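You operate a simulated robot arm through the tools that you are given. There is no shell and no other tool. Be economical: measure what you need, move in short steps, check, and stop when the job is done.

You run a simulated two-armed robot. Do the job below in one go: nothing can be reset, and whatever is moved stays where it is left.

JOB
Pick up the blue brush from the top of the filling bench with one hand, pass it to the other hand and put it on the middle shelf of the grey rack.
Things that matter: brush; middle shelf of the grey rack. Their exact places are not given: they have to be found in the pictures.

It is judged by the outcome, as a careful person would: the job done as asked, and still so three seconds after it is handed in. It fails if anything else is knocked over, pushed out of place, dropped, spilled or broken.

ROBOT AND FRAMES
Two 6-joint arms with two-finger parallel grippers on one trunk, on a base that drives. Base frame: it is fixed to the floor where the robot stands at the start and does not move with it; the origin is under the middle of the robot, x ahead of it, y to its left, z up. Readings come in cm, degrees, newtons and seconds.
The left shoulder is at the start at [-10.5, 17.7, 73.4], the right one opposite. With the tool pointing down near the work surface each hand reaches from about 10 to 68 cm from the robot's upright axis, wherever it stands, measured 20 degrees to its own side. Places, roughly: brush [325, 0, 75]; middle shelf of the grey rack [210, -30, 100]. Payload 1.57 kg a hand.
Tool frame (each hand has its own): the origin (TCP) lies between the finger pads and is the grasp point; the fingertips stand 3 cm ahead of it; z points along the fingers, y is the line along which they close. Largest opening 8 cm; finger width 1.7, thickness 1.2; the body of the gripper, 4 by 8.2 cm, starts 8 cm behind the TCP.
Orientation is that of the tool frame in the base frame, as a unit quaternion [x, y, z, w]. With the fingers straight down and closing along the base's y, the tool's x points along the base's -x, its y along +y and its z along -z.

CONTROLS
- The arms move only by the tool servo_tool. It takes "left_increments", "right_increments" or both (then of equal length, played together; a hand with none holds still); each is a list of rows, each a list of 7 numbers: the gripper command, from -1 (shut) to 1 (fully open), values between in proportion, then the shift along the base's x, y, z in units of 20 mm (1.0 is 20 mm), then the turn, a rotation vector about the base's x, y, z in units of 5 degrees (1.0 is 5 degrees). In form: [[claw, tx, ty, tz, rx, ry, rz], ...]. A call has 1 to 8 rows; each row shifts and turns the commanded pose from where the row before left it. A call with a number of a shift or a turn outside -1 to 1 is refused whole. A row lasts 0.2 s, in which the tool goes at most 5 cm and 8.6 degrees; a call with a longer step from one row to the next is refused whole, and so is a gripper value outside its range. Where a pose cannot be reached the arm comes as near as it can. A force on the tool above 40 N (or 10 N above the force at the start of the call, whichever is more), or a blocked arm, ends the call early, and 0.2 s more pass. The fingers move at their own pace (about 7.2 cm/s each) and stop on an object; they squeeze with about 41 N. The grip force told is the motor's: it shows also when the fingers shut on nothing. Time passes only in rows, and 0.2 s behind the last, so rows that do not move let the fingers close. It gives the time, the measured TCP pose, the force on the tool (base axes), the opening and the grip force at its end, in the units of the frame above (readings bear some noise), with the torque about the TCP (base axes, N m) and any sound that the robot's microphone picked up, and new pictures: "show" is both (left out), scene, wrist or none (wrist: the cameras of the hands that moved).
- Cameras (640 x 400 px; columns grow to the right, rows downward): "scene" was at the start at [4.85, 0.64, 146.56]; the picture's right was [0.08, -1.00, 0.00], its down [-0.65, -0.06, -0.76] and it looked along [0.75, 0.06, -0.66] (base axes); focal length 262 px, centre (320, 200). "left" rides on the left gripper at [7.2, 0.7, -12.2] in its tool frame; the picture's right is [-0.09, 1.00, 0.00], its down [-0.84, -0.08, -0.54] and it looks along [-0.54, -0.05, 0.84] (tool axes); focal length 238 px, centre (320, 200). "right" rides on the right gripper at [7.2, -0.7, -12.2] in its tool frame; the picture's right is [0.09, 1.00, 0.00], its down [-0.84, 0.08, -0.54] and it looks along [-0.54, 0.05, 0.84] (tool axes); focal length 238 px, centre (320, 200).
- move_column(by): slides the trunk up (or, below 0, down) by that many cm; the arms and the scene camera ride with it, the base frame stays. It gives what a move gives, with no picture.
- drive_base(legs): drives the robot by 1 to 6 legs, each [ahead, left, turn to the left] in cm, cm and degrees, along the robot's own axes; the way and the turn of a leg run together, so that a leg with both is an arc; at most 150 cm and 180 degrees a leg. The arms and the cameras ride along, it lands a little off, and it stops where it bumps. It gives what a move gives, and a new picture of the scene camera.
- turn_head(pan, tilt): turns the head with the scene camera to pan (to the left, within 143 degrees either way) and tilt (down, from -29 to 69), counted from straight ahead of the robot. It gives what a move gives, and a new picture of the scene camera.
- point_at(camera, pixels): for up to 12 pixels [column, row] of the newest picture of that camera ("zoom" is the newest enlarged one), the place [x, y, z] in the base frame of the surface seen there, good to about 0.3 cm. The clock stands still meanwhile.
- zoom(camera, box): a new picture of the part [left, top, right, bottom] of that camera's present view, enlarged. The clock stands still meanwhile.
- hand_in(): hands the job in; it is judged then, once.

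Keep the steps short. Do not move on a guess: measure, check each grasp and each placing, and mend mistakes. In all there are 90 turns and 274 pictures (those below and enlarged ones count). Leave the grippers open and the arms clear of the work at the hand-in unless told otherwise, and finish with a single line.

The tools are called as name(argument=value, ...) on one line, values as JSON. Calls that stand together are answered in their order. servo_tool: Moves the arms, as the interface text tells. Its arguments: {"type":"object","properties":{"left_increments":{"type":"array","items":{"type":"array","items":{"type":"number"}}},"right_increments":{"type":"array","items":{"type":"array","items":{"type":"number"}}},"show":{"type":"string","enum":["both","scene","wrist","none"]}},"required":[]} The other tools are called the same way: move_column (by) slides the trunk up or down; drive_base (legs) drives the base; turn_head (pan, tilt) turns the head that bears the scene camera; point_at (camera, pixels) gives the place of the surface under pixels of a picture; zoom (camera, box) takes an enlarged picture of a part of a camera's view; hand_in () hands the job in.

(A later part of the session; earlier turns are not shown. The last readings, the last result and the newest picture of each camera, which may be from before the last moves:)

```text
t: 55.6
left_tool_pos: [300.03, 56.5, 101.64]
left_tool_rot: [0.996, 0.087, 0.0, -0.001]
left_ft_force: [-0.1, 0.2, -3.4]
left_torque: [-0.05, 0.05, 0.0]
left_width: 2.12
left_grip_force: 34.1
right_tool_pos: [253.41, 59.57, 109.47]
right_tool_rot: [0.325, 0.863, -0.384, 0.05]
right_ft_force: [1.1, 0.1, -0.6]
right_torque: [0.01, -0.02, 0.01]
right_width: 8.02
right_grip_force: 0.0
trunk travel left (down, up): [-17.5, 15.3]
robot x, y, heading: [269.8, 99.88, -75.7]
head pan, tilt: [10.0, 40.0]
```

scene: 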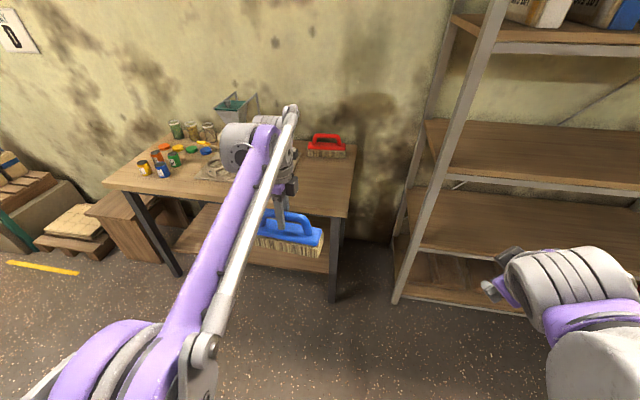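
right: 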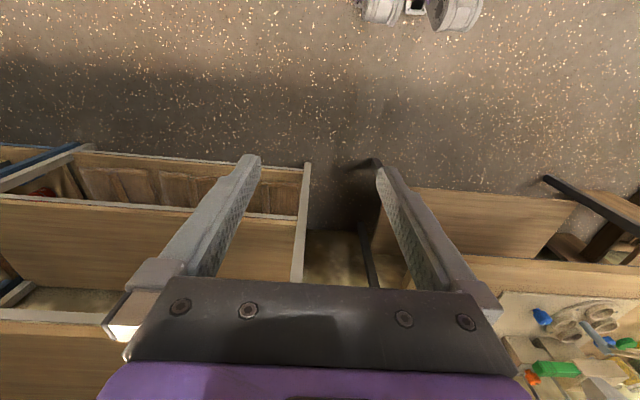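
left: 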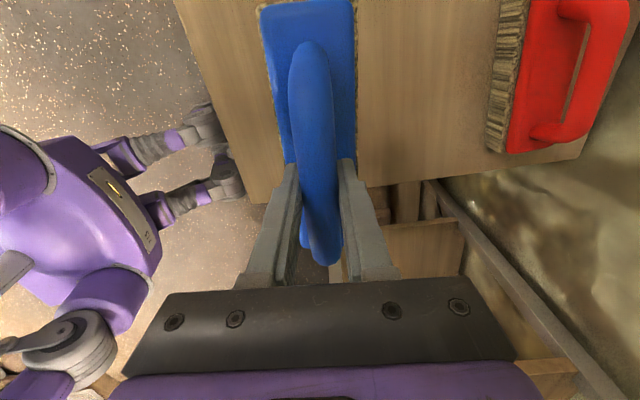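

The turn follows as planned. I play the other half.

servo_tool(right_increments=[[1, 0.08, -0.3, 0, -0.992, 0.586, 0.815], [1, 0.08, -0.3, 0, -0.992, 0.586, 0.815], [1, 0.08, -0.3, 0, -0.992, 0.586, 0.815], [1, 0.08, -0.3, 0, -0.992, 0.586, 0.815], [1, 0.08, -0.3, 0, -0.992, 0.586, 0.815], [1, 0.08, -0.3, 0, -0.992, 0.586, 0.815], [1, 0.08, -0.3, 0, -0.992, 0.586, 0.815], [1, 0.08, -0.3, 0, -0.992, 0.586, 0.815]], show="both")

```text
t: 57.4
left_tool_pos: [299.89, 56.46, 101.71]
left_tool_rot: [0.996, 0.086, 0.0, 0.0]
left_ft_force: [-0.3, 0.5, -2.3]
left_torque: [0.02, -0.02, -0.01]
left_width: 2.11
left_grip_force: 34.4
right_tool_pos: [253.72, 55.31, 110.11]
right_tool_rot: [0.04, 0.76, -0.645, 0.069]
right_ft_force: [-0.7, 0.8, 0.3]
right_torque: [0.03, 0.03, 0.01]
right_width: 7.99
right_grip_force: 0.0
right hand out of reach, approached as far as the arm can: row 7, 8
trunk travel left (down, up): [-17.5, 15.3]
robot x, y, heading: [269.33, 100.3, -75.6]
head pan, tilt: [10.0, 40.0]
```

scene: 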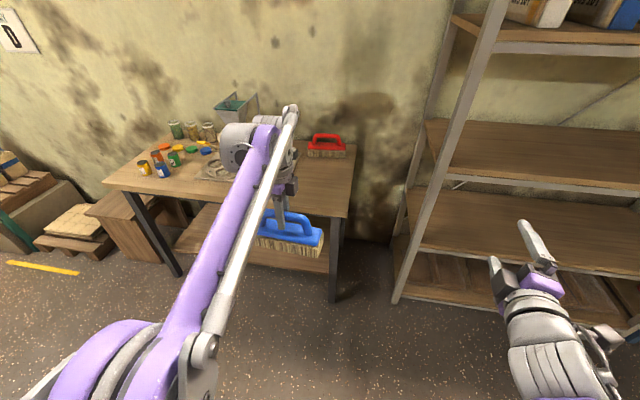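
right: 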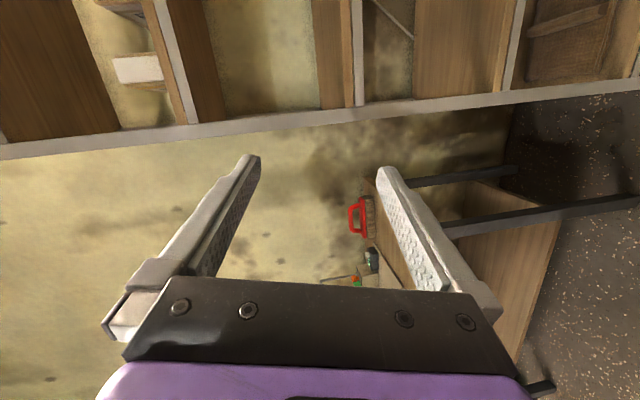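

The right tool points ahead, 9° down, near its turning limit because it is close in. I move it forward 6 cm and bring the brush to the robot's midline.

servo_tool(left_increments=[[-1, -0.5, -0.13, 0, 0, 0, 0], [-1, -0.85, -0.22, 0, 0, 0, 0], [-1, -0.85, -0.22, 0, 0, 0, 0], [-1, -0.85, -0.22, 0, 0, 0, 0], [-1, -0.85, -0.22, 0, 0, 0, 0], [-1, -0.85, -0.22, 0, 0, 0, 0], [-1, -0.85, -0.22, 0, 0, 0, 0], [-1, -0.5, -0.13, 0, 0, 0, 0]], right_increments=[[1, 0.094, -0.363, 0, 0, 0, 0], [1, 0.094, -0.363, 0, 0, 0, 0], [1, 0.094, -0.363, 0, 0, 0, 0], [1, 0.094, -0.363, 0, 0, 0, 0], [1, 0.094, -0.363, 0, 0, 0, 0], [1, 0.094, -0.363, 0, 0, 0, 0], [1, 0.094, -0.363, 0, 0, 0, 0], [1, 0.094, -0.363, 0, 0, 0, 0]], show="scene")

```text
t: 59.2
left_tool_pos: [287.68, 53.19, 101.72]
left_tool_rot: [0.996, 0.086, 0.0, 0.0]
left_ft_force: [0.0, -0.9, -1.8]
left_torque: [0.01, -0.01, 0.01]
left_width: 2.15
left_grip_force: 34.4
right_tool_pos: [255.2, 49.56, 110.1]
right_tool_rot: [0.04, 0.76, -0.645, 0.069]
right_ft_force: [-0.1, 0.4, 0.4]
right_torque: [-0.01, 0.0, -0.01]
right_width: 8.0
right_grip_force: 0.1
trunk travel left (down, up): [-17.5, 15.3]
robot x, y, heading: [269.83, 100.21, -76.1]
head pan, tilt: [10.0, 40.0]
```

scene: 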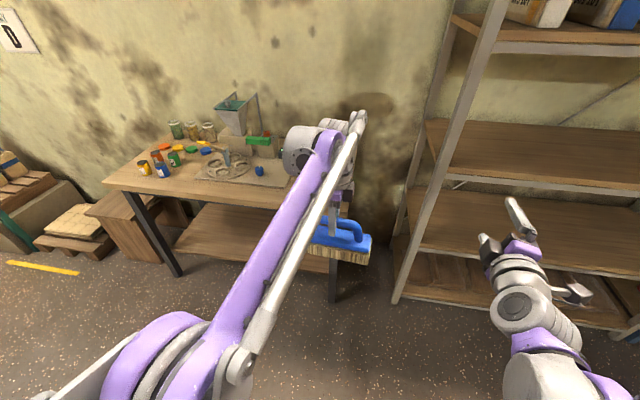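

I need to know where the left forearm runs, so the right wrist doesn't meet it. I measure points along it and on the brush.

point_at(camera="scene", pixels=[[340, 165], [320, 200], [295, 240], [265, 300], [240, 360], [265, 250], [355, 235], [325, 235], [355, 265], [520, 250], [530, 310], [560, 370]])

zoom(camera="scene", box=[256, 100, 416, 300])

```text
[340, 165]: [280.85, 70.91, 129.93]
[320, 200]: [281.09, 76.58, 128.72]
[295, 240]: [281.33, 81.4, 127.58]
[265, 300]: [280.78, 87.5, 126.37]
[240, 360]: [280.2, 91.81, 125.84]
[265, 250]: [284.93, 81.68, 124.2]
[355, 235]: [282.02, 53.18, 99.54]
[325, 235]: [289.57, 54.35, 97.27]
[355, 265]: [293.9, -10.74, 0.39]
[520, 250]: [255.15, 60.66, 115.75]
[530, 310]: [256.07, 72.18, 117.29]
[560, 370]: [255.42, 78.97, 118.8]
```

```text
2.00 times, centred on (336, 200) of scene
```

zoom: 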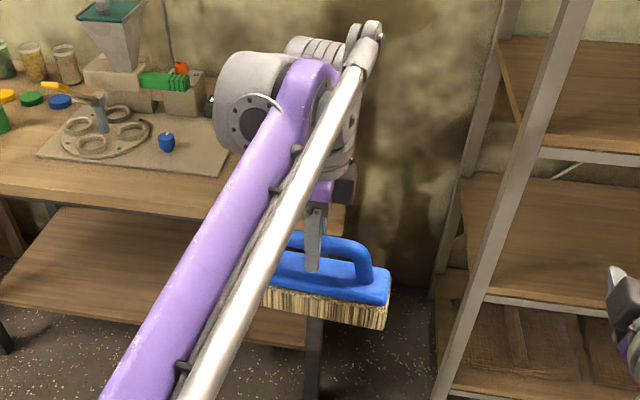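

The left forearm's top is at z≈126–130, so a right hand at z≈103 passes well beneath it. I bring the right hand back and down, square it to the bar and narrow its opening to 3.8 cm.

servo_tool(right_increments=[[-0.05, 0, 0.9, -0.6, -0.06, 0.9, 0.815], [-0.05, 0, 0.9, -0.6, -0.06, 0.9, 0.815], [-0.05, 0.5, 0.9, -0.6, 0, 0, 0], [-0.05, 0.8, 0.9, -0.6, 0, 0, 0], [-0.05, 0.8, 0.9, -0.6, 0, 0, 0], [-0.05, 0.8, 0.9, -0.5, 0, 0, 0], [-0.05, 0.8, 0, 0, 0, 0, 0], [-0.05, 0.8, 0, 0, 0, 0, 0]], show="both")

```text
t: 61.0
left_tool_pos: [287.85, 53.22, 101.81]
left_tool_rot: [0.996, 0.086, -0.001, 0.0]
left_ft_force: [0.3, -0.2, -2.1]
left_torque: [-0.02, 0.01, 0.02]
left_width: 2.11
left_grip_force: 34.2
right_tool_pos: [263.98, 57.59, 105.42]
right_tool_rot: [0.013, 0.752, -0.656, 0.061]
right_ft_force: [-0.8, 1.4, -0.9]
right_torque: [-0.01, 0.02, -0.01]
right_width: 3.79
right_grip_force: 0.1
right hand out of reach, approached as far as the arm can: row 1, 2
trunk travel left (down, up): [-17.5, 15.3]
robot x, y, heading: [269.56, 99.97, -75.8]
head pan, tilt: [10.0, 40.0]
```

scene: 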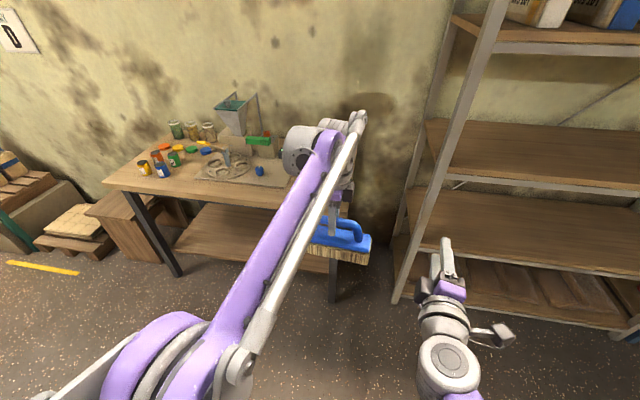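
right: 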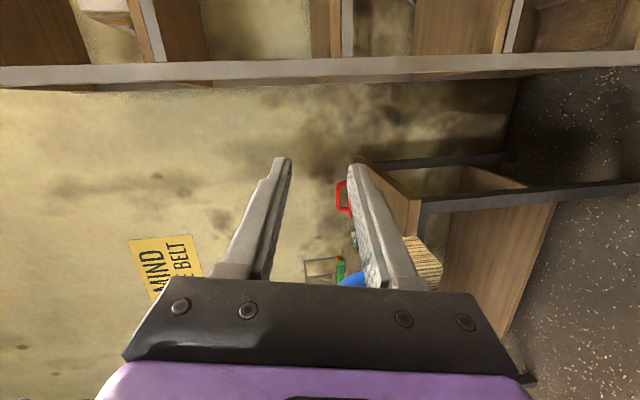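

There is a limit in the turn while the hand is close in, so I leave the remaining few degrees for later. I move left to just behind the bar's right half.

servo_tool(right_increments=[[-0.05, 0.6, 0.6, -0.15, 0, 0, 0], [-0.05, 0.9, 0.6, -0.15, 0, 0, 0], [-0.05, 0.9, 0.3, -0.15, 0, 0, 0], [-0.05, 0.9, 0, -0.15, 0, 0, 0], [-0.05, 0.9, 0, -0.15, 0, 0, 0], [-0.05, 0.9, 0, -0.15, 0, 0, 0], [-0.05, 0.9, 0, -0.15, 0, 0, 0], [-0.05, 0.9, 0, -0.15, 0, 0, 0]], show="both")

```text
t: 62.8
left_tool_pos: [287.8, 53.26, 101.68]
left_tool_rot: [0.996, 0.086, 0.001, 0.0]
left_ft_force: [0.5, -0.4, -2.5]
left_torque: [-0.02, -0.01, 0.0]
left_width: 2.11
left_grip_force: 34.5
right_tool_pos: [277.73, 60.57, 103.04]
right_tool_rot: [0.012, 0.751, -0.657, 0.061]
right_ft_force: [-0.5, 0.2, 0.0]
right_torque: [0.01, 0.02, -0.03]
right_width: 3.8
right_grip_force: 0.0
trunk travel left (down, up): [-17.5, 15.3]
robot x, y, heading: [269.66, 100.38, -75.6]
head pan, tilt: [10.0, 40.0]
```

scene: 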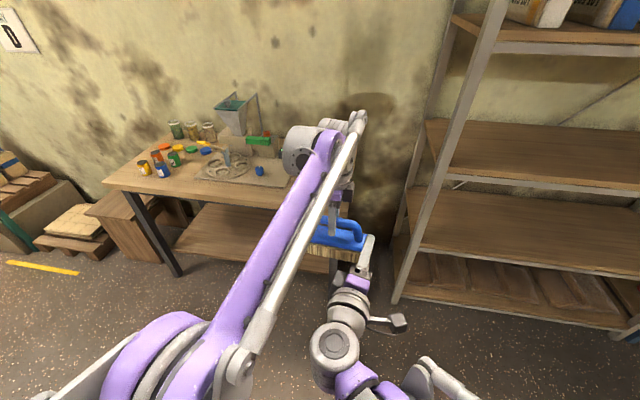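
right: 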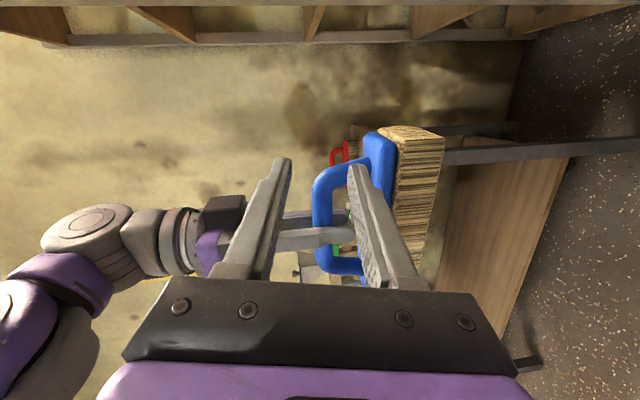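

Both the lower and upper fingers straddle the bar's height. I move the remaining 6 cm left while adding the last turn.

servo_tool(right_increments=[[-0.05, 0.6, 0, 0, 0, 0.42, 0.42], [-0.05, 0.8, 0, 0, 0, 0.42, 0.42], [-0.05, 0.8, 0, 0, 0, 0.42, 0.42], [-0.05, 0.8, 0, 0, 0, 0, 0]], show="both")

```text
t: 63.8
left_tool_pos: [287.87, 53.3, 101.7]
left_tool_rot: [0.996, 0.087, 0.0, 0.0]
left_ft_force: [-0.4, 0.2, -1.7]
left_torque: [-0.02, 0.0, -0.01]
left_width: 2.09
left_grip_force: 34.3
right_tool_pos: [283.22, 59.92, 102.87]
right_tool_rot: [-0.052, 0.742, -0.665, 0.073]
right_ft_force: [0.7, -1.0, 0.7]
right_torque: [-0.01, 0.0, -0.05]
right_width: 3.79
right_grip_force: 0.0
right hand out of reach, approached as far as the arm can: row 3
trunk travel left (down, up): [-17.5, 15.3]
robot x, y, heading: [269.59, 99.92, -75.6]
head pan, tilt: [10.0, 40.0]
```

scene: 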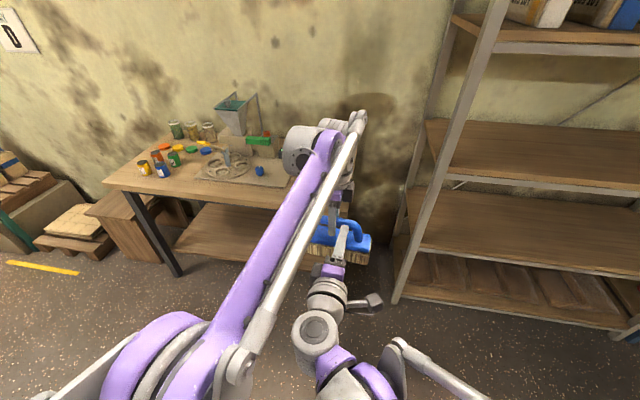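
right: 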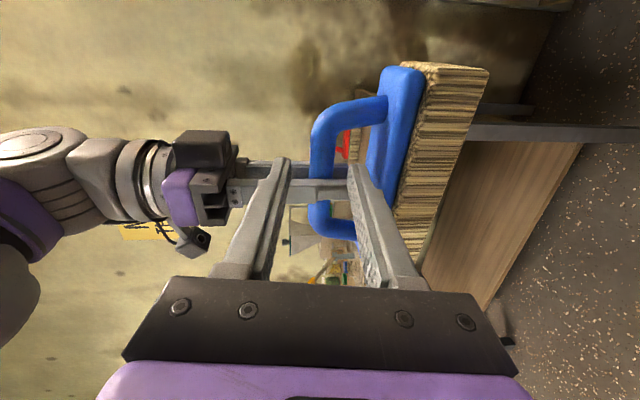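

The right tool is now square to the bar (within 2°). I check the bar's height and place in the right wrist view before advancing.

point_at(camera="right", pixels=[[322, 145], [330, 130], [318, 165], [335, 170], [400, 110], [375, 240], [278, 165], [345, 185], [355, 165]])

zoom(camera="right", box=[230, 80, 430, 240])

```text
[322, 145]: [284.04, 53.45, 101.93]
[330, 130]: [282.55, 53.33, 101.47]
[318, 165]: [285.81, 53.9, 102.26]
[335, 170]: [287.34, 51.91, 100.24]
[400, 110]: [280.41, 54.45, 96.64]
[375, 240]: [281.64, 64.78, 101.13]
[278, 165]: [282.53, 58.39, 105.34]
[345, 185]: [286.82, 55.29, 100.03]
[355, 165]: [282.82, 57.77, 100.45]
```

```text
2.50 times, centred on (330, 160) of right
```

zoom: 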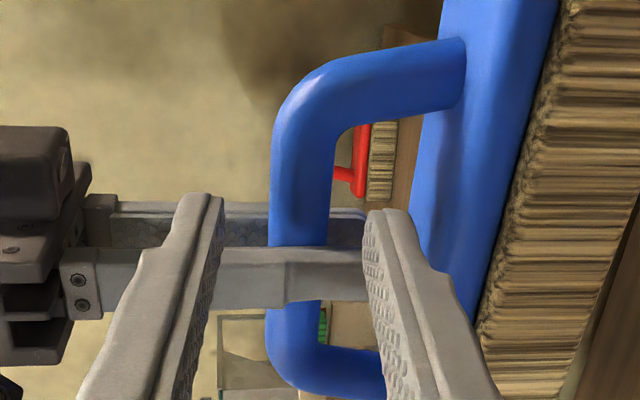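

The bar's centre line sits at z≈101.8 and lies between the fingers. I advance 7 cm in small steps.

servo_tool(right_increments=[[-0.05, 0.2, -0.6, -0.11, 0, 0, 0], [-0.05, 0.2, -0.6, -0.11, 0, 0, 0], [-0.05, 0.18, -0.6, -0.1, 0, 0, 0], [-0.05, 0.18, -0.6, -0.1, 0, 0, 0], [-0.05, 0.16, -0.6, -0.1, 0, 0, 0], [-0.05, 0.05, -0.45, 0, 0, 0, 0], [-0.05, 0, 0, 0, 0, 0, 0]], show="both")

zoom(camera="right", box=[200, 100, 440, 290])

```text
t: 65.4
left_tool_pos: [287.89, 53.26, 101.57]
left_tool_rot: [0.996, 0.086, 0.0, 0.0]
left_ft_force: [-0.5, 0.4, -2.2]
left_torque: [0.0, 0.0, 0.0]
left_width: 2.11
left_grip_force: 34.4
right_tool_pos: [285.08, 52.86, 101.85]
right_tool_rot: [-0.053, 0.742, -0.664, 0.072]
right_ft_force: [-0.4, -0.7, 0.6]
right_torque: [-0.01, 0.02, 0.01]
right_width: 3.8
right_grip_force: 0.0
trunk travel left (down, up): [-17.5, 15.3]
robot x, y, heading: [269.64, 100.17, -75.8]
head pan, tilt: [10.0, 40.0]
```

scene: 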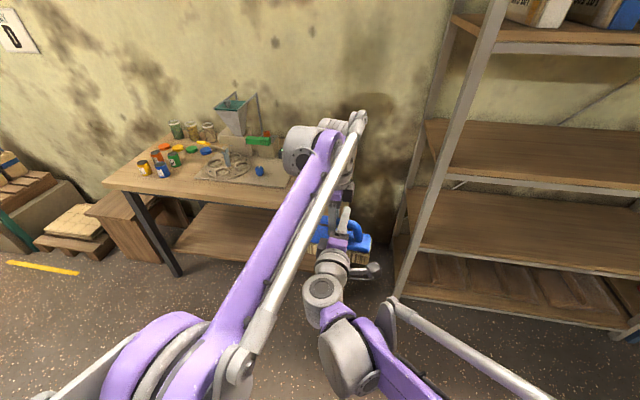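
right: 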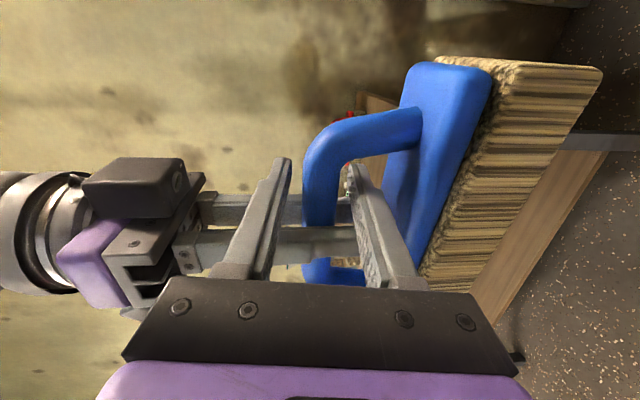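

```text
2.11 times, centred on (320, 195) of right
```

zoom: 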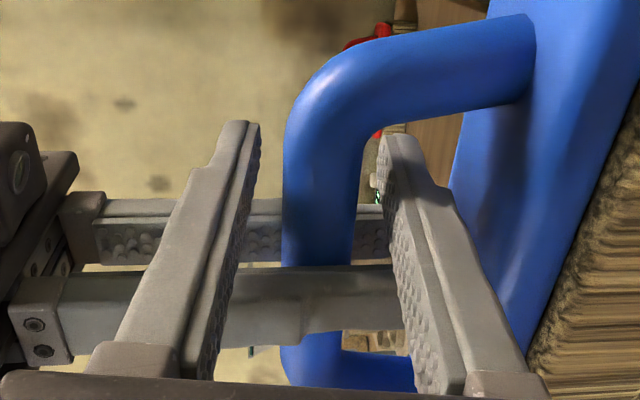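

The bar lies between the right fingers with no contact force. I shut the right hand and watch both hands' forces.

servo_tool(right_increments=[[-0.4, 0, 0, 0, 0, 0, 0], [-0.5, 0, 0, 0, 0, 0, 0], [-1, 0, 0, 0, 0, 0, 0], [-1, 0, 0, 0, 0, 0, 0], [-1, 0, 0, 0, 0, 0, 0], [-1, 0, 0, 0, 0, 0, 0]], show="wrist")

zoom(camera="right", box=[200, 100, 440, 290])

```text
t: 66.8
left_tool_pos: [287.87, 53.26, 101.68]
left_tool_rot: [0.996, 0.086, -0.001, -0.001]
left_ft_force: [-0.6, 1.3, 7.6]
left_torque: [0.07, -0.36, -0.04]
left_width: 2.13
left_grip_force: 34.5
right_tool_pos: [284.99, 53.03, 101.89]
right_tool_rot: [-0.053, 0.742, -0.664, 0.071]
right_ft_force: [1.4, -0.5, -7.9]
right_torque: [-0.1, 0.6, 0.02]
right_width: 2.12
right_grip_force: 34.9
trunk travel left (down, up): [-17.5, 15.3]
robot x, y, heading: [269.68, 100.53, -76.2]
head pan, tilt: [10.0, 40.0]
```

right: 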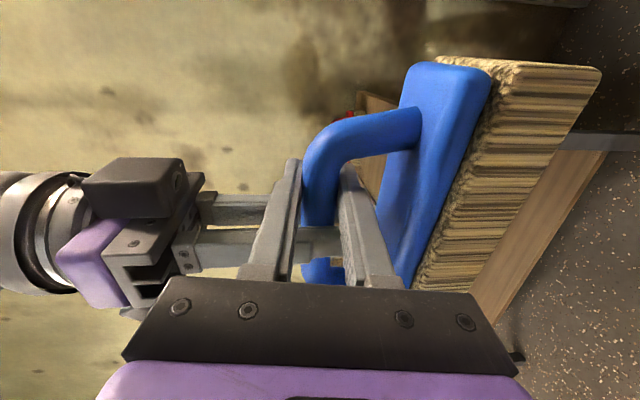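

```text
2.11 times, centred on (320, 195) of right
```

zoom: 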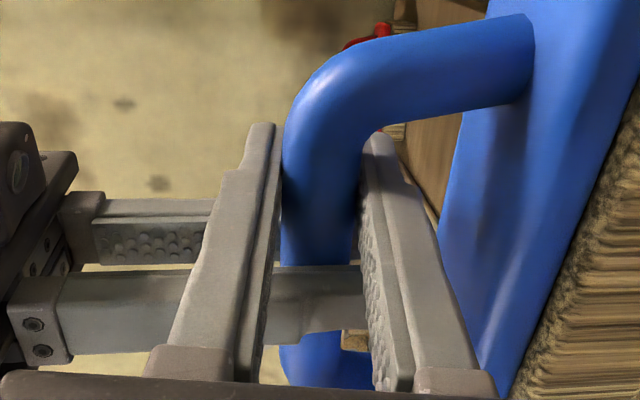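

The right hand holds at 2.12 cm and 34.9 N. The hands press slightly against each other (8 N), so I ease the right down 1.5 mm. Then I open the left gripper.

servo_tool(right_increments=[[-1, 0, 0, -0.07, 0, 0, 0], [-1, 0, 0, 0, 0, 0, 0]], show="none")

servo_tool(left_increments=[[-0.2, 0, 0, 0, 0, 0, 0], [0.5, 0, 0, 0, 0, 0, 0], [1, 0, 0, 0, 0, 0, 0], [1, 0, 0, 0, 0, 0, 0]], right_increments=[[-1, 0, 0, 0, 0, 0, 0], [-1, 0, 0, 0, 0, 0, 0], [-1, 0, 0, 0, 0, 0, 0], [-1, 0, 0, 0, 0, 0, 0]], show="both")

```text
t: 67.4
left_tool_pos: [287.92, 53.3, 101.66]
left_tool_rot: [0.996, 0.086, 0.0, 0.0]
left_ft_force: [2.3, 2.2, -12.8]
left_torque: [0.17, -0.76, -0.08]
left_width: 2.11
left_grip_force: 34.6
right_tool_pos: [285.11, 53.0, 101.73]
right_tool_rot: [-0.052, 0.742, -0.664, 0.071]
right_ft_force: [-1.8, -1.8, 11.1]
right_torque: [-0.13, 0.47, 0.01]
right_width: 2.13
right_grip_force: 35.1
trunk travel left (down, up): [-17.5, 15.3]
robot x, y, heading: [269.36, 100.25, -75.8]
head pan, tilt: [10.0, 40.0]
```

```text
t: 68.4
left_tool_pos: [287.85, 53.19, 101.72]
left_tool_rot: [0.996, 0.086, 0.0, 0.001]
left_ft_force: [0.6, 0.4, 0.6]
left_torque: [0.01, -0.06, -0.02]
left_width: 8.0
left_grip_force: 0.1
right_tool_pos: [285.17, 53.0, 101.84]
right_tool_rot: [-0.052, 0.742, -0.664, 0.072]
right_ft_force: [-0.7, -0.4, -0.9]
right_torque: [-0.01, 0.07, 0.01]
right_width: 2.12
right_grip_force: 34.2
trunk travel left (down, up): [-17.5, 15.3]
robot x, y, heading: [269.49, 100.29, -75.7]
head pan, tilt: [10.0, 40.0]
```

scene: 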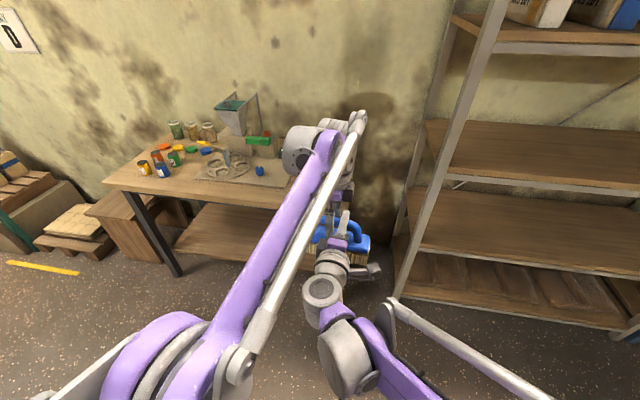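
right: 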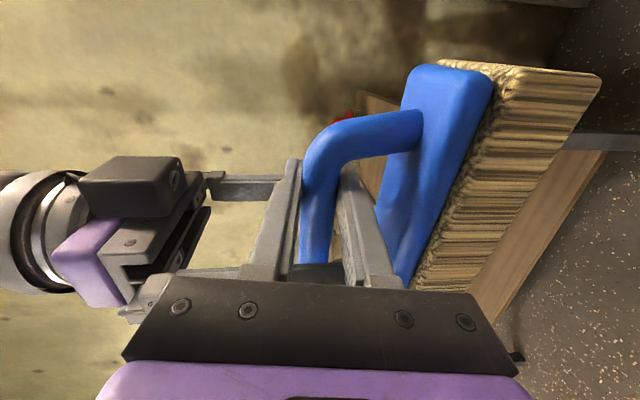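
left: 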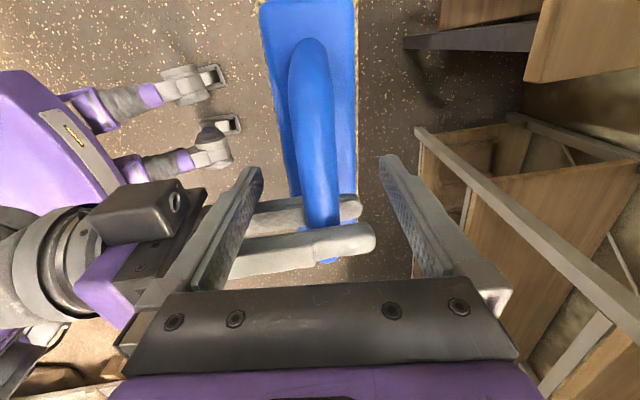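

The right hand now carries the brush alone. I raise the left hand straight up and away.

servo_tool(left_increments=[[1, 0.3, 0, 0.6, 0, 0, 0], [1, 0, 0, 1, 0, 0, 0], [1, 0, 0, 1, 0, 0, 0], [1, 0, 0, 1, 0, 0, 0], [1, 0, 0, 1, 0, 0, 0], [1, 0.5, 0.1, 1, 0, 0, 0], [1, 1, 0.2, 0.5, 0, 0, 0], [1, 1, 0.2, 0, 0, 0, 0]], show="scene")

servo_tool(left_increments=[[1, 1, 0.25, 0, 0, 0, 0], [1, 1, 0.25, 0, 0, 0, 0], [1, 1, 0.25, 0, 0, 0, 0], [1, 0.8, 1, 0, 0, 0, 0], [1, 0.5, 1, 0, 0, 0, 0], [1, 0, 1, 0, 0, 0, 0], [1, 0, 1, 0, 0, 0, 0], [1, 0, 1, 0, 0, 0, 0]], show="scene")

```text
t: 70.2
left_tool_pos: [293.42, 56.08, 112.12]
left_tool_rot: [0.996, 0.086, 0.0, 0.0]
left_ft_force: [0.7, -0.6, 0.6]
left_torque: [0.03, -0.03, 0.01]
left_width: 7.99
left_grip_force: 0.1
left hand out of reach, approached as far as the arm can: row 5, 6, 7
right_tool_pos: [285.26, 52.97, 101.81]
right_tool_rot: [-0.053, 0.742, -0.664, 0.071]
right_ft_force: [0.3, 0.5, -0.4]
right_torque: [0.0, 0.06, -0.02]
right_width: 2.14
right_grip_force: 34.8
trunk travel left (down, up): [-17.5, 15.3]
robot x, y, heading: [269.52, 100.32, -75.9]
head pan, tilt: [10.0, 40.0]
```

scene: 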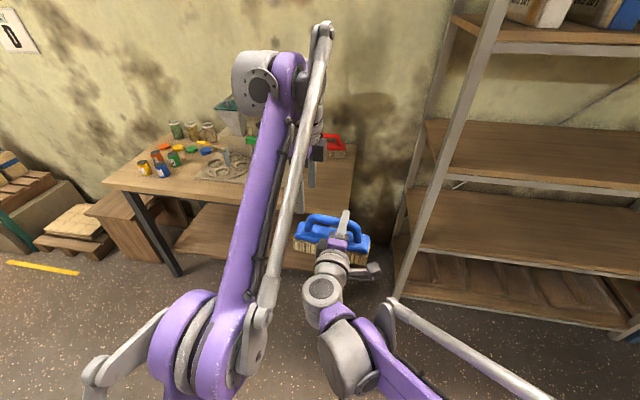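

```text
t: 72.0
left_tool_pos: [301.93, 67.71, 112.06]
left_tool_rot: [0.996, 0.086, 0.0, 0.0]
left_ft_force: [-0.6, -0.3, -0.3]
left_torque: [-0.03, -0.01, 0.01]
left_width: 8.02
left_grip_force: 0.1
right_tool_pos: [285.12, 52.95, 101.67]
right_tool_rot: [-0.053, 0.742, -0.664, 0.072]
right_ft_force: [0.4, 0.2, 0.1]
right_torque: [-0.01, 0.06, -0.02]
right_width: 2.13
right_grip_force: 34.9
trunk travel left (down, up): [-17.5, 15.3]
robot x, y, heading: [269.41, 100.12, -75.9]
head pan, tilt: [10.0, 40.0]
```

scene: 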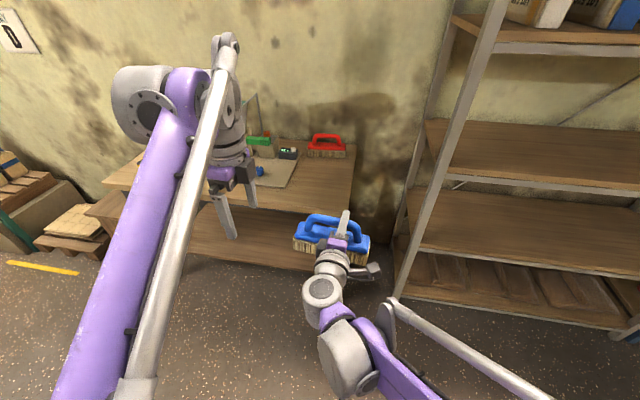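

The brush hangs level in the right hand. I raise the column 8 cm so that the brush's underside clears the shelf at z=96. I also draw the left hand back and extend the right a little.

move_column(by=8)

servo_tool(left_increments=[[1, -0.22, 0.9, 0, 0, 0, 0], [1, -0.22, 0.9, 0, 0, 0, 0], [1, -0.22, 0.9, 0, 0, 0, 0], [1, -0.22, 0.9, 0, 0, 0, 0], [1, -0.22, 0.9, 0, 0, 0, 0], [1, -0.22, 0.9, 0, 0, 0, 0], [1, -0.22, 0.9, 0, 0, 0, 0], [1, -0.22, 0.9, 0, 0, 0, 0]], right_increments=[[-1, 0.12, -0.48, 0, 0, 0, 0], [-1, 0.12, -0.48, 0, 0, 0, 0], [-1, 0.12, -0.48, 0, 0, 0, 0], [-1, 0.12, -0.48, 0, 0, 0, 0], [-1, 0.12, -0.48, 0, 0, 0, 0], [-1, 0.12, -0.48, 0, 0, 0, 0], [-1, 0.12, -0.48, 0, 0, 0, 0], [-1, 0.12, -0.48, 0, 0, 0, 0]], show="both")

```text
t: 73.1
left_tool_pos: [301.92, 67.79, 120.03]
left_tool_rot: [0.996, 0.086, 0.0, 0.0]
left_ft_force: [-0.1, -0.3, 0.3]
left_torque: [-0.01, 0.05, 0.04]
left_width: 8.0
left_grip_force: 0.1
right_tool_pos: [285.24, 52.81, 110.1]
right_tool_rot: [-0.05, 0.738, -0.669, 0.075]
right_ft_force: [0.0, 0.4, -1.6]
right_torque: [-0.01, 0.09, 0.0]
right_width: 2.11
right_grip_force: 34.7
trunk travel left (down, up): [-25.5, 7.3]
robot x, y, heading: [269.52, 100.36, -75.9]
head pan, tilt: [10.0, 40.0]
```

```text
t: 74.9
left_tool_pos: [298.52, 82.06, 120.09]
left_tool_rot: [0.996, 0.086, 0.0, 0.0]
left_ft_force: [-0.2, 0.1, 0.0]
left_torque: [0.01, -0.01, 0.0]
left_width: 8.0
left_grip_force: 0.1
right_tool_pos: [287.04, 45.0, 110.21]
right_tool_rot: [-0.051, 0.738, -0.669, 0.076]
right_ft_force: [0.1, 0.2, -2.9]
right_torque: [0.01, 0.07, 0.03]
right_width: 2.09
right_grip_force: 34.3
trunk travel left (down, up): [-25.5, 7.3]
robot x, y, heading: [269.53, 99.97, -75.8]
head pan, tilt: [10.0, 40.0]
```

scene: 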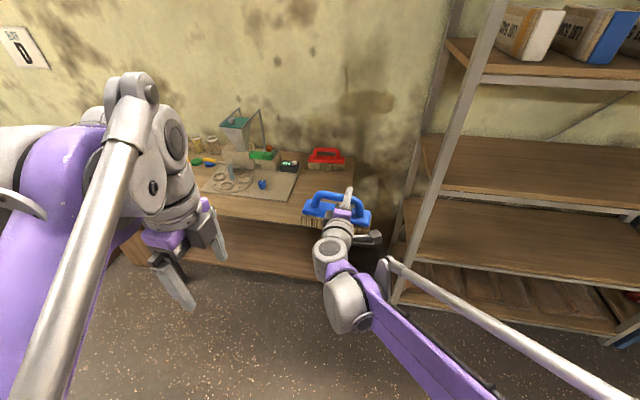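
right: 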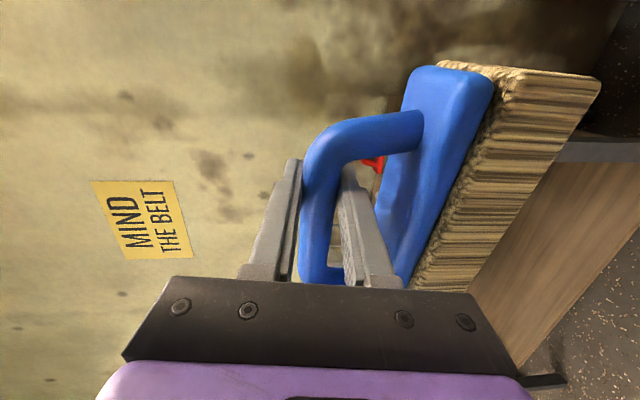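
left: 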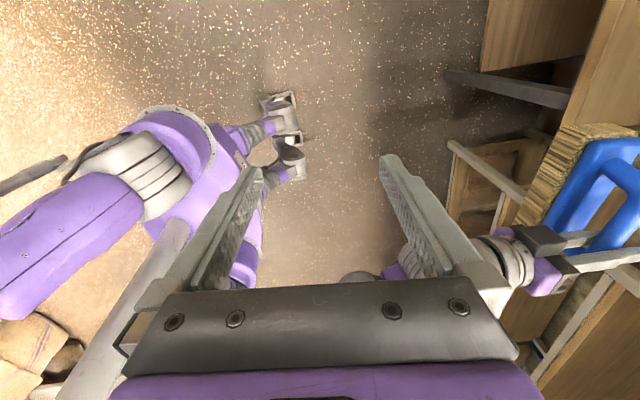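

The brush is secure at z≈110 (underside ≈99.7). I drive sideways to the right 95 cm, parallel to the rack, and then check the shelf.

drive_base(legs=[[0, -95.3, 0]])

turn_head(pan=0, tilt=35)

```text
t: 83.8
left_tool_pos: [204.14, 58.42, 120.16]
left_tool_rot: [0.997, 0.077, 0.0, 0.0]
left_ft_force: [0.0, 0.3, -0.6]
left_torque: [0.0, 0.03, 0.0]
left_width: 8.0
left_grip_force: 0.0
right_tool_pos: [192.12, 21.74, 110.04]
right_tool_rot: [-0.044, 0.738, -0.67, 0.068]
right_ft_force: [-0.3, 0.3, -2.2]
right_torque: [0.02, 0.07, -0.01]
right_width: 2.11
right_grip_force: 34.5
trunk travel left (down, up): [-25.5, 7.3]
robot x, y, heading: [175.77, 76.9, -77.0]
head pan, tilt: [10.0, 40.0]
```

scene: 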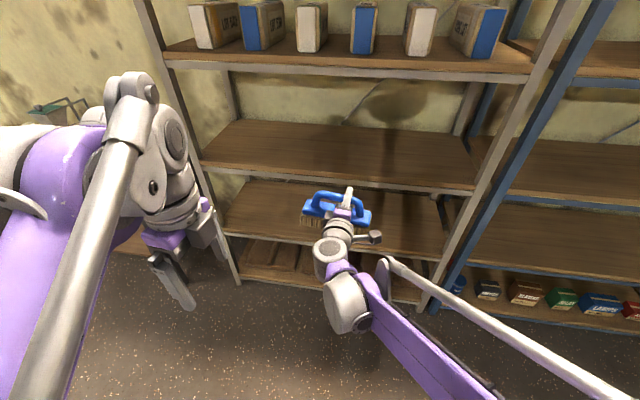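

```text
t: 84.5
left_tool_pos: [204.03, 58.56, 120.18]
left_tool_rot: [0.997, 0.077, 0.0, 0.0]
left_ft_force: [0.0, -0.5, -0.6]
left_torque: [-0.01, -0.02, 0.01]
left_width: 8.0
left_grip_force: 0.0
right_tool_pos: [192.23, 21.7, 110.06]
right_tool_rot: [-0.043, 0.738, -0.669, 0.069]
right_ft_force: [-0.3, -1.0, -2.4]
right_torque: [-0.02, 0.04, 0.01]
right_width: 2.12
right_grip_force: 34.6
trunk travel left (down, up): [-25.5, 7.3]
robot x, y, heading: [175.77, 77.47, -76.9]
head pan, tilt: [0.0, 35.0]
```

scene: 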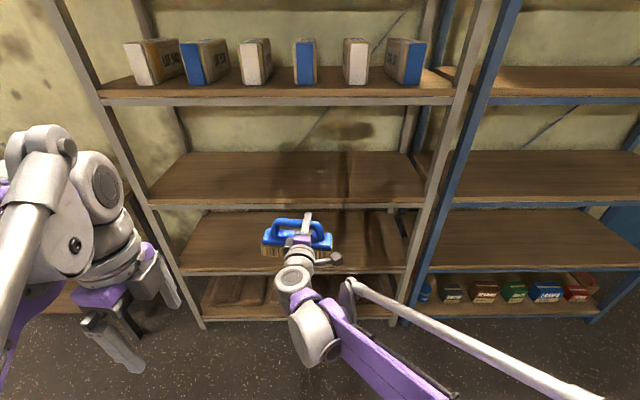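

I measure the shelf levels, front edges and posts from here.

point_at(camera="scene", pixels=[[280, 100], [200, 180], [280, 170], [380, 175], [280, 204], [200, 240], [220, 270], [280, 155], [140, 200], [435, 200], [280, 319], [380, 190]])

zoom(camera="scene", box=[230, 190, 390, 290])

```text
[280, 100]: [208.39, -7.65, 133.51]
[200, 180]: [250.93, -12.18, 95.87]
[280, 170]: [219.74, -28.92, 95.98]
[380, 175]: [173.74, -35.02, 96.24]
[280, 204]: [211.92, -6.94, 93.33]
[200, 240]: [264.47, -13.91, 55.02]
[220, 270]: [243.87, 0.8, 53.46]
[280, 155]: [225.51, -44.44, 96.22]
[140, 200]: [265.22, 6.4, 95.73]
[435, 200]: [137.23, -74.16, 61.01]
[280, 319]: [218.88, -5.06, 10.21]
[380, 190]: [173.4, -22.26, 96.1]
```

```text
4.00 times, centred on (310, 240) of scene
```

zoom: 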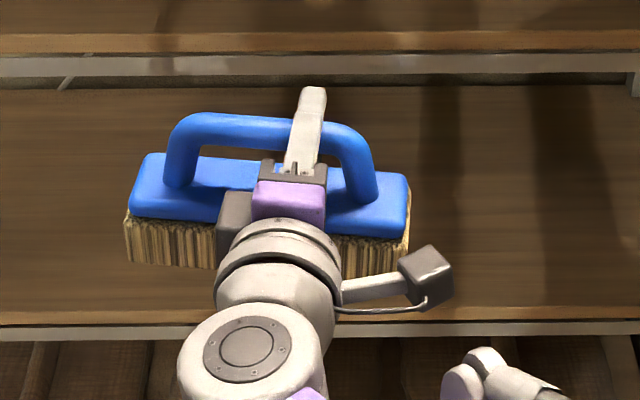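

Shelf top z=96, front edge on the line through (212, -7), about 42 cm deep. Now I check the height of the brush's underside.

point_at(camera="zoom", pixels=[[135, 258], [200, 262], [375, 268], [400, 262], [130, 215], [405, 245], [230, 120], [340, 135], [145, 200], [395, 220]])

```text
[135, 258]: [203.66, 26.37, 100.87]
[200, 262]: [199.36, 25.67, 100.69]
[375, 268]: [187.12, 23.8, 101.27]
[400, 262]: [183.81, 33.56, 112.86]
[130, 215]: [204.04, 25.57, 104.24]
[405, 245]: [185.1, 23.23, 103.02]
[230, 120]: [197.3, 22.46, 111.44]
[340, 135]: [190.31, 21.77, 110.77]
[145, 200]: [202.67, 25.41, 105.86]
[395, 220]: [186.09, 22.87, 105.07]
```

The underside is at about 100.3, 4 cm above the shelf. I drive ahead 35 cm first and check.

drive_base(legs=[[35, 0, 0]])

```text
t: 86.7
left_tool_pos: [212.18, 24.96, 120.13]
left_tool_rot: [0.997, 0.081, 0.0, 0.0]
left_ft_force: [-0.2, 0.0, -0.4]
left_torque: [-0.01, -0.02, 0.02]
left_width: 7.99
left_grip_force: 0.0
right_tool_pos: [200.49, -12.01, 110.06]
right_tool_rot: [-0.046, 0.739, -0.669, 0.071]
right_ft_force: [0.8, 0.0, -1.9]
right_torque: [-0.01, 0.03, -0.02]
right_width: 2.12
right_grip_force: 34.0
trunk travel left (down, up): [-25.5, 7.3]
robot x, y, heading: [183.78, 43.61, -76.3]
head pan, tilt: [0.0, 35.0]
```

scene: 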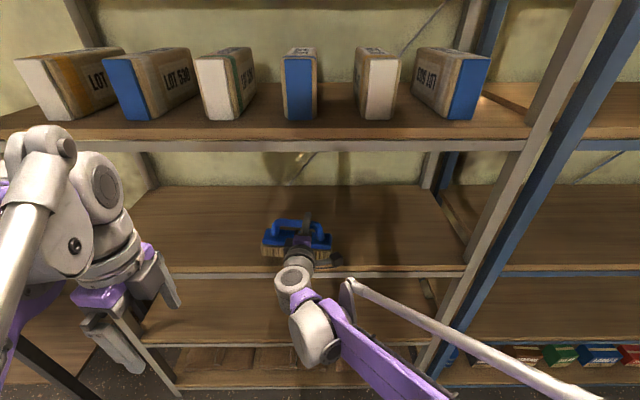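

All clear, with the brush entering above the middle shelf. I drive 15 cm more.

drive_base(legs=[[15, 0, 0]])

zoom(camera="scene", box=[220, 180, 380, 280])

```text
t: 88.1
left_tool_pos: [215.75, 10.68, 120.22]
left_tool_rot: [0.997, 0.081, 0.0, 0.0]
left_ft_force: [0.1, -0.7, -0.6]
left_torque: [0.02, -0.02, -0.02]
left_width: 8.02
left_grip_force: 0.0
right_tool_pos: [203.96, -26.13, 110.15]
right_tool_rot: [-0.046, 0.738, -0.669, 0.071]
right_ft_force: [0.2, 0.2, -1.9]
right_torque: [-0.02, 0.06, 0.02]
right_width: 2.12
right_grip_force: 34.3
trunk travel left (down, up): [-25.5, 7.3]
robot x, y, heading: [186.98, 29.72, -76.3]
head pan, tilt: [0.0, 35.0]
```

scene: 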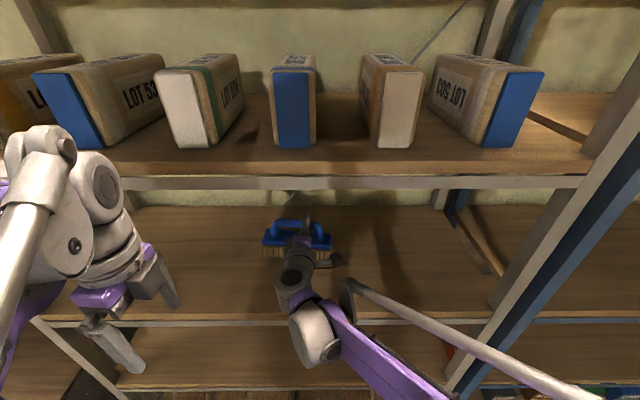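

```text
4.00 times, centred on (300, 230) of scene
```

zoom: 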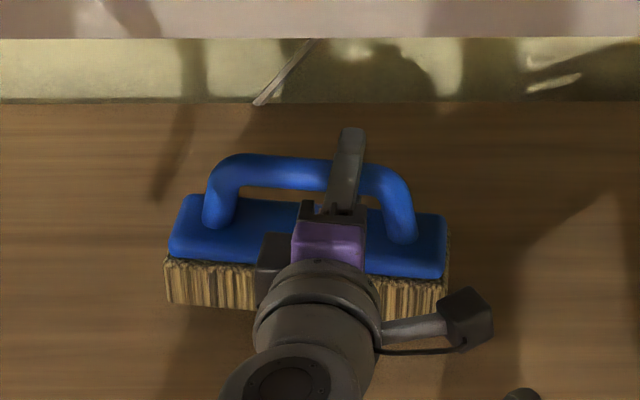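

The brush is over the middle of the shelf. I lower it 3 cm, then in small steps until it touches.

servo_tool(right_increments=[[-1, 0, 0, -0.4, 0, 0, 0], [-1, 0, 0, -0.4, 0, 0, 0], [-1, 0, 0, -0.4, 0, 0, 0], [-1, 0, 0, -0.3, 0, 0, 0], [-1, 0, 0, 0, 0, 0, 0]], show="wrist")

zoom(camera="scene", box=[220, 180, 380, 280])

point_at(camera="zoom", pixels=[[180, 300], [240, 308], [420, 310], [210, 340], [420, 340], [190, 235], [430, 255]])

```text
t: 89.3
left_tool_pos: [215.77, 10.71, 120.16]
left_tool_rot: [0.997, 0.081, -0.001, 0.0]
left_ft_force: [-0.5, -0.1, -0.4]
left_torque: [-0.02, 0.0, -0.01]
left_width: 8.04
left_grip_force: 0.1
right_tool_pos: [203.97, -26.28, 107.01]
right_tool_rot: [-0.045, 0.738, -0.67, 0.071]
right_ft_force: [0.3, 0.5, -1.4]
right_torque: [0.03, 0.06, -0.02]
right_width: 2.09
right_grip_force: 34.7
trunk travel left (down, up): [-25.5, 7.3]
robot x, y, heading: [187.13, 29.42, -76.4]
head pan, tilt: [0.0, 35.0]
```

right: 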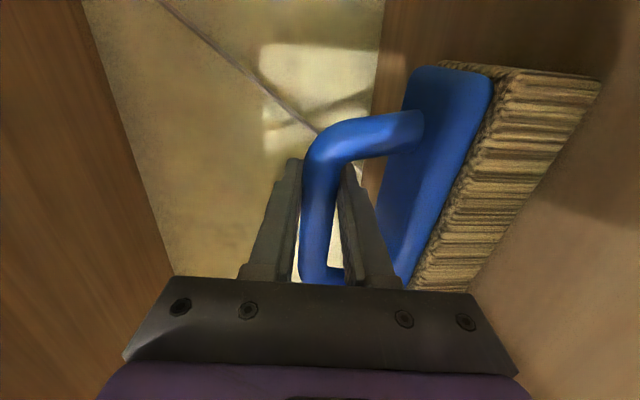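

```text
4.00 times, centred on (300, 230) of scene
```

zoom: 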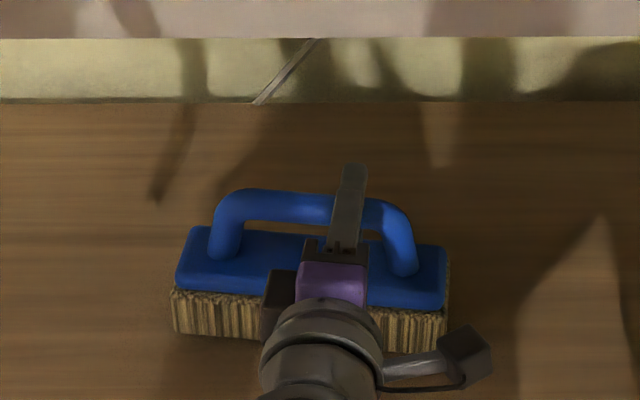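

```text
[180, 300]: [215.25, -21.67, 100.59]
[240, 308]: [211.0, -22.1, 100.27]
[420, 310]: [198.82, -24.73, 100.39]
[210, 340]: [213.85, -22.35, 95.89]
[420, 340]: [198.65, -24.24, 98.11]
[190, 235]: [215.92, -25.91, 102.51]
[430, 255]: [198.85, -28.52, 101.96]
```

Only about half a centimetre is left. I creep down 2 mm per row until the force shows touch.

servo_tool(right_increments=[[-1, 0, 0, -0.1, 0, 0, 0], [-1, 0, 0, -0.1, 0, 0, 0], [-1, 0, 0, 0, 0, 0, 0]], show="none")

servo_tool(right_increments=[[-1, 0, 0, -0.1, 0, 0, 0], [-1, 0, 0, 0, 0, 0, 0]], show="none")

```text
t: 90.1
left_tool_pos: [215.86, 10.74, 120.21]
left_tool_rot: [0.997, 0.081, 0.0, 0.0]
left_ft_force: [0.5, 0.1, 0.2]
left_torque: [0.0, 0.02, 0.0]
left_width: 8.0
left_grip_force: 0.0
right_tool_pos: [204.1, -26.15, 106.76]
right_tool_rot: [-0.047, 0.737, -0.67, 0.071]
right_ft_force: [2.7, -2.0, 10.8]
right_torque: [-0.02, 0.57, 0.08]
right_width: 2.16
right_grip_force: 34.1
trunk travel left (down, up): [-25.5, 7.3]
robot x, y, heading: [187.25, 29.17, -76.4]
head pan, tilt: [0.0, 35.0]
```

```text
t: 90.7
left_tool_pos: [215.71, 10.81, 120.12]
left_tool_rot: [0.997, 0.08, -0.001, -0.001]
left_ft_force: [-0.2, 1.0, -0.4]
left_torque: [-0.01, -0.04, -0.01]
left_width: 7.98
left_grip_force: 0.1
right_tool_pos: [204.13, -26.05, 106.49]
right_tool_rot: [-0.046, 0.738, -0.67, 0.072]
right_ft_force: [6.9, -2.9, 19.1]
right_torque: [-0.22, 0.87, 0.19]
right_width: 2.14
right_grip_force: 33.9
trunk travel left (down, up): [-25.5, 7.3]
robot x, y, heading: [187.19, 29.23, -76.3]
head pan, tilt: [0.0, 35.0]
```

Contact: 19 N upward. I ease up 3 mm to unload, then open the fingers only to 3.8 cm, so the lower finger stays clear of the brush body.

servo_tool(right_increments=[[-1, 0, 0, -0.0, 0, 0, 0], [-1, 0, 0, 0.13, 0, 0, 0], [-0.3, 0, 0, 0, 0, 0, 0], [-0.1, 0, 0, 0, 0, 0, 0], [-0.1, 0, 0, 0, 0, 0, 0]], show="both")

zoom(camera="right", box=[200, 100, 440, 290])

```text
t: 91.9
left_tool_pos: [215.78, 10.59, 120.21]
left_tool_rot: [0.997, 0.08, 0.0, 0.0]
left_ft_force: [0.3, -0.1, -0.5]
left_torque: [-0.01, -0.02, -0.02]
left_width: 8.01
left_grip_force: 0.1
right_tool_pos: [204.03, -26.12, 106.77]
right_tool_rot: [-0.046, 0.738, -0.669, 0.072]
right_ft_force: [-0.6, -1.2, -0.4]
right_torque: [-0.03, 0.03, 0.0]
right_width: 3.6
right_grip_force: 0.0
trunk travel left (down, up): [-25.5, 7.3]
robot x, y, heading: [187.24, 29.3, -76.4]
head pan, tilt: [0.0, 35.0]
```

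scene: 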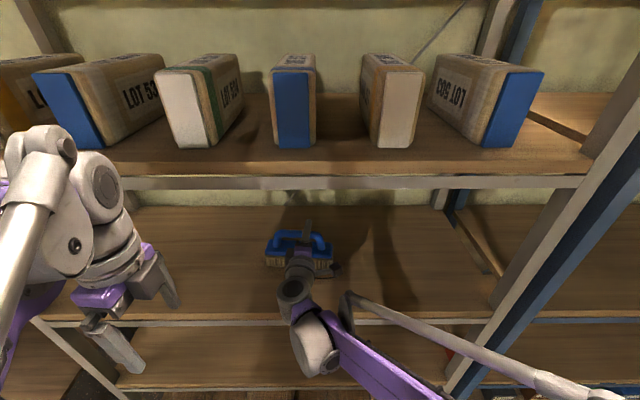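
right: 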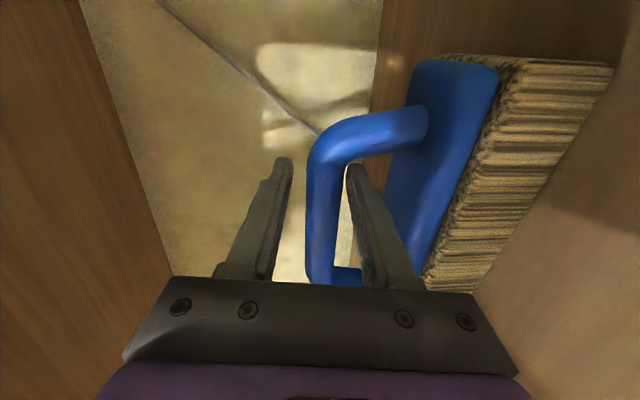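

```text
2.11 times, centred on (320, 195) of right
```

zoom: 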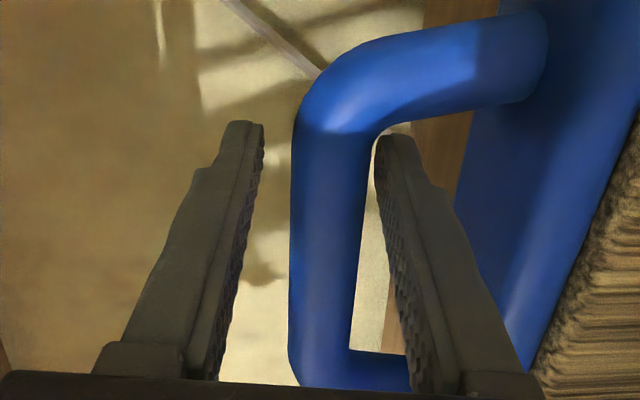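

The brush stands on the shelf by itself and the fingers are free. I lower 3 mm to centre the gap and slide back 10 cm along the fingers.

servo_tool(right_increments=[[-0.05, 0, 0, -0.15, 0, 0, 0], [-0.05, -0.08, 0.45, 0.04, 0, 0, 0], [-0.05, -0.13, 0.75, 0.07, 0, 0, 0], [-0.05, -0.13, 0.75, 0.07, 0, 0, 0], [-0.05, -0.13, 0.75, 0.07, 0, 0, 0], [-0.05, -0.13, 0.75, 0.07, 0, 0, 0], [-0.05, -0.13, 0.75, 0.07, 0, 0, 0], [-0.05, -0.13, 0.75, 0.07, 0, 0, 0]], show="both")

```text
t: 93.7
left_tool_pos: [215.63, 10.65, 120.07]
left_tool_rot: [0.997, 0.08, 0.0, 0.0]
left_ft_force: [-0.6, -0.3, 0.2]
left_torque: [0.01, -0.02, 0.02]
left_width: 8.01
left_grip_force: 0.1
right_tool_pos: [202.11, -16.22, 107.35]
right_tool_rot: [-0.045, 0.737, -0.67, 0.073]
right_ft_force: [-0.3, -0.5, -0.1]
right_torque: [0.02, 0.03, -0.02]
right_width: 3.82
right_grip_force: 0.1
trunk travel left (down, up): [-25.5, 7.3]
robot x, y, heading: [186.94, 29.3, -76.4]
head pan, tilt: [0.0, 35.0]
```

scene: 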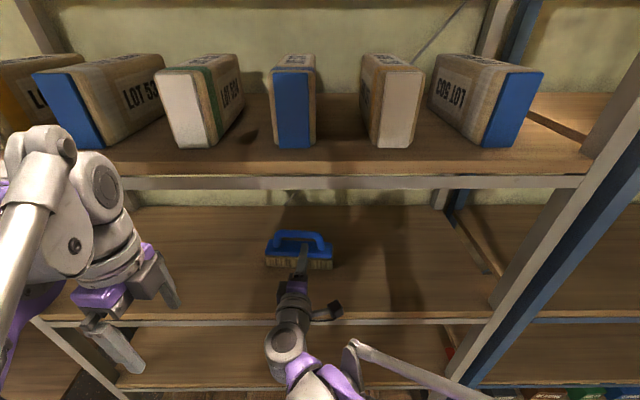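
right: 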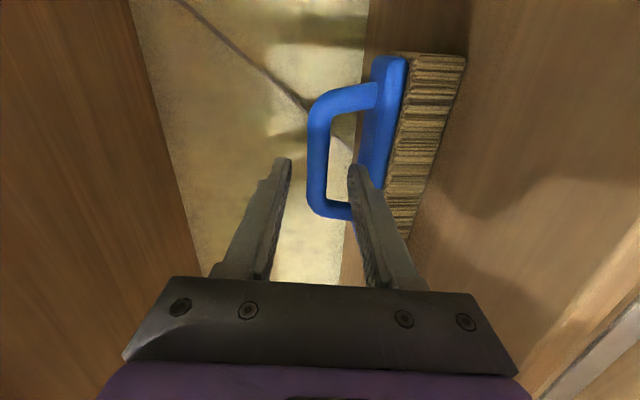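

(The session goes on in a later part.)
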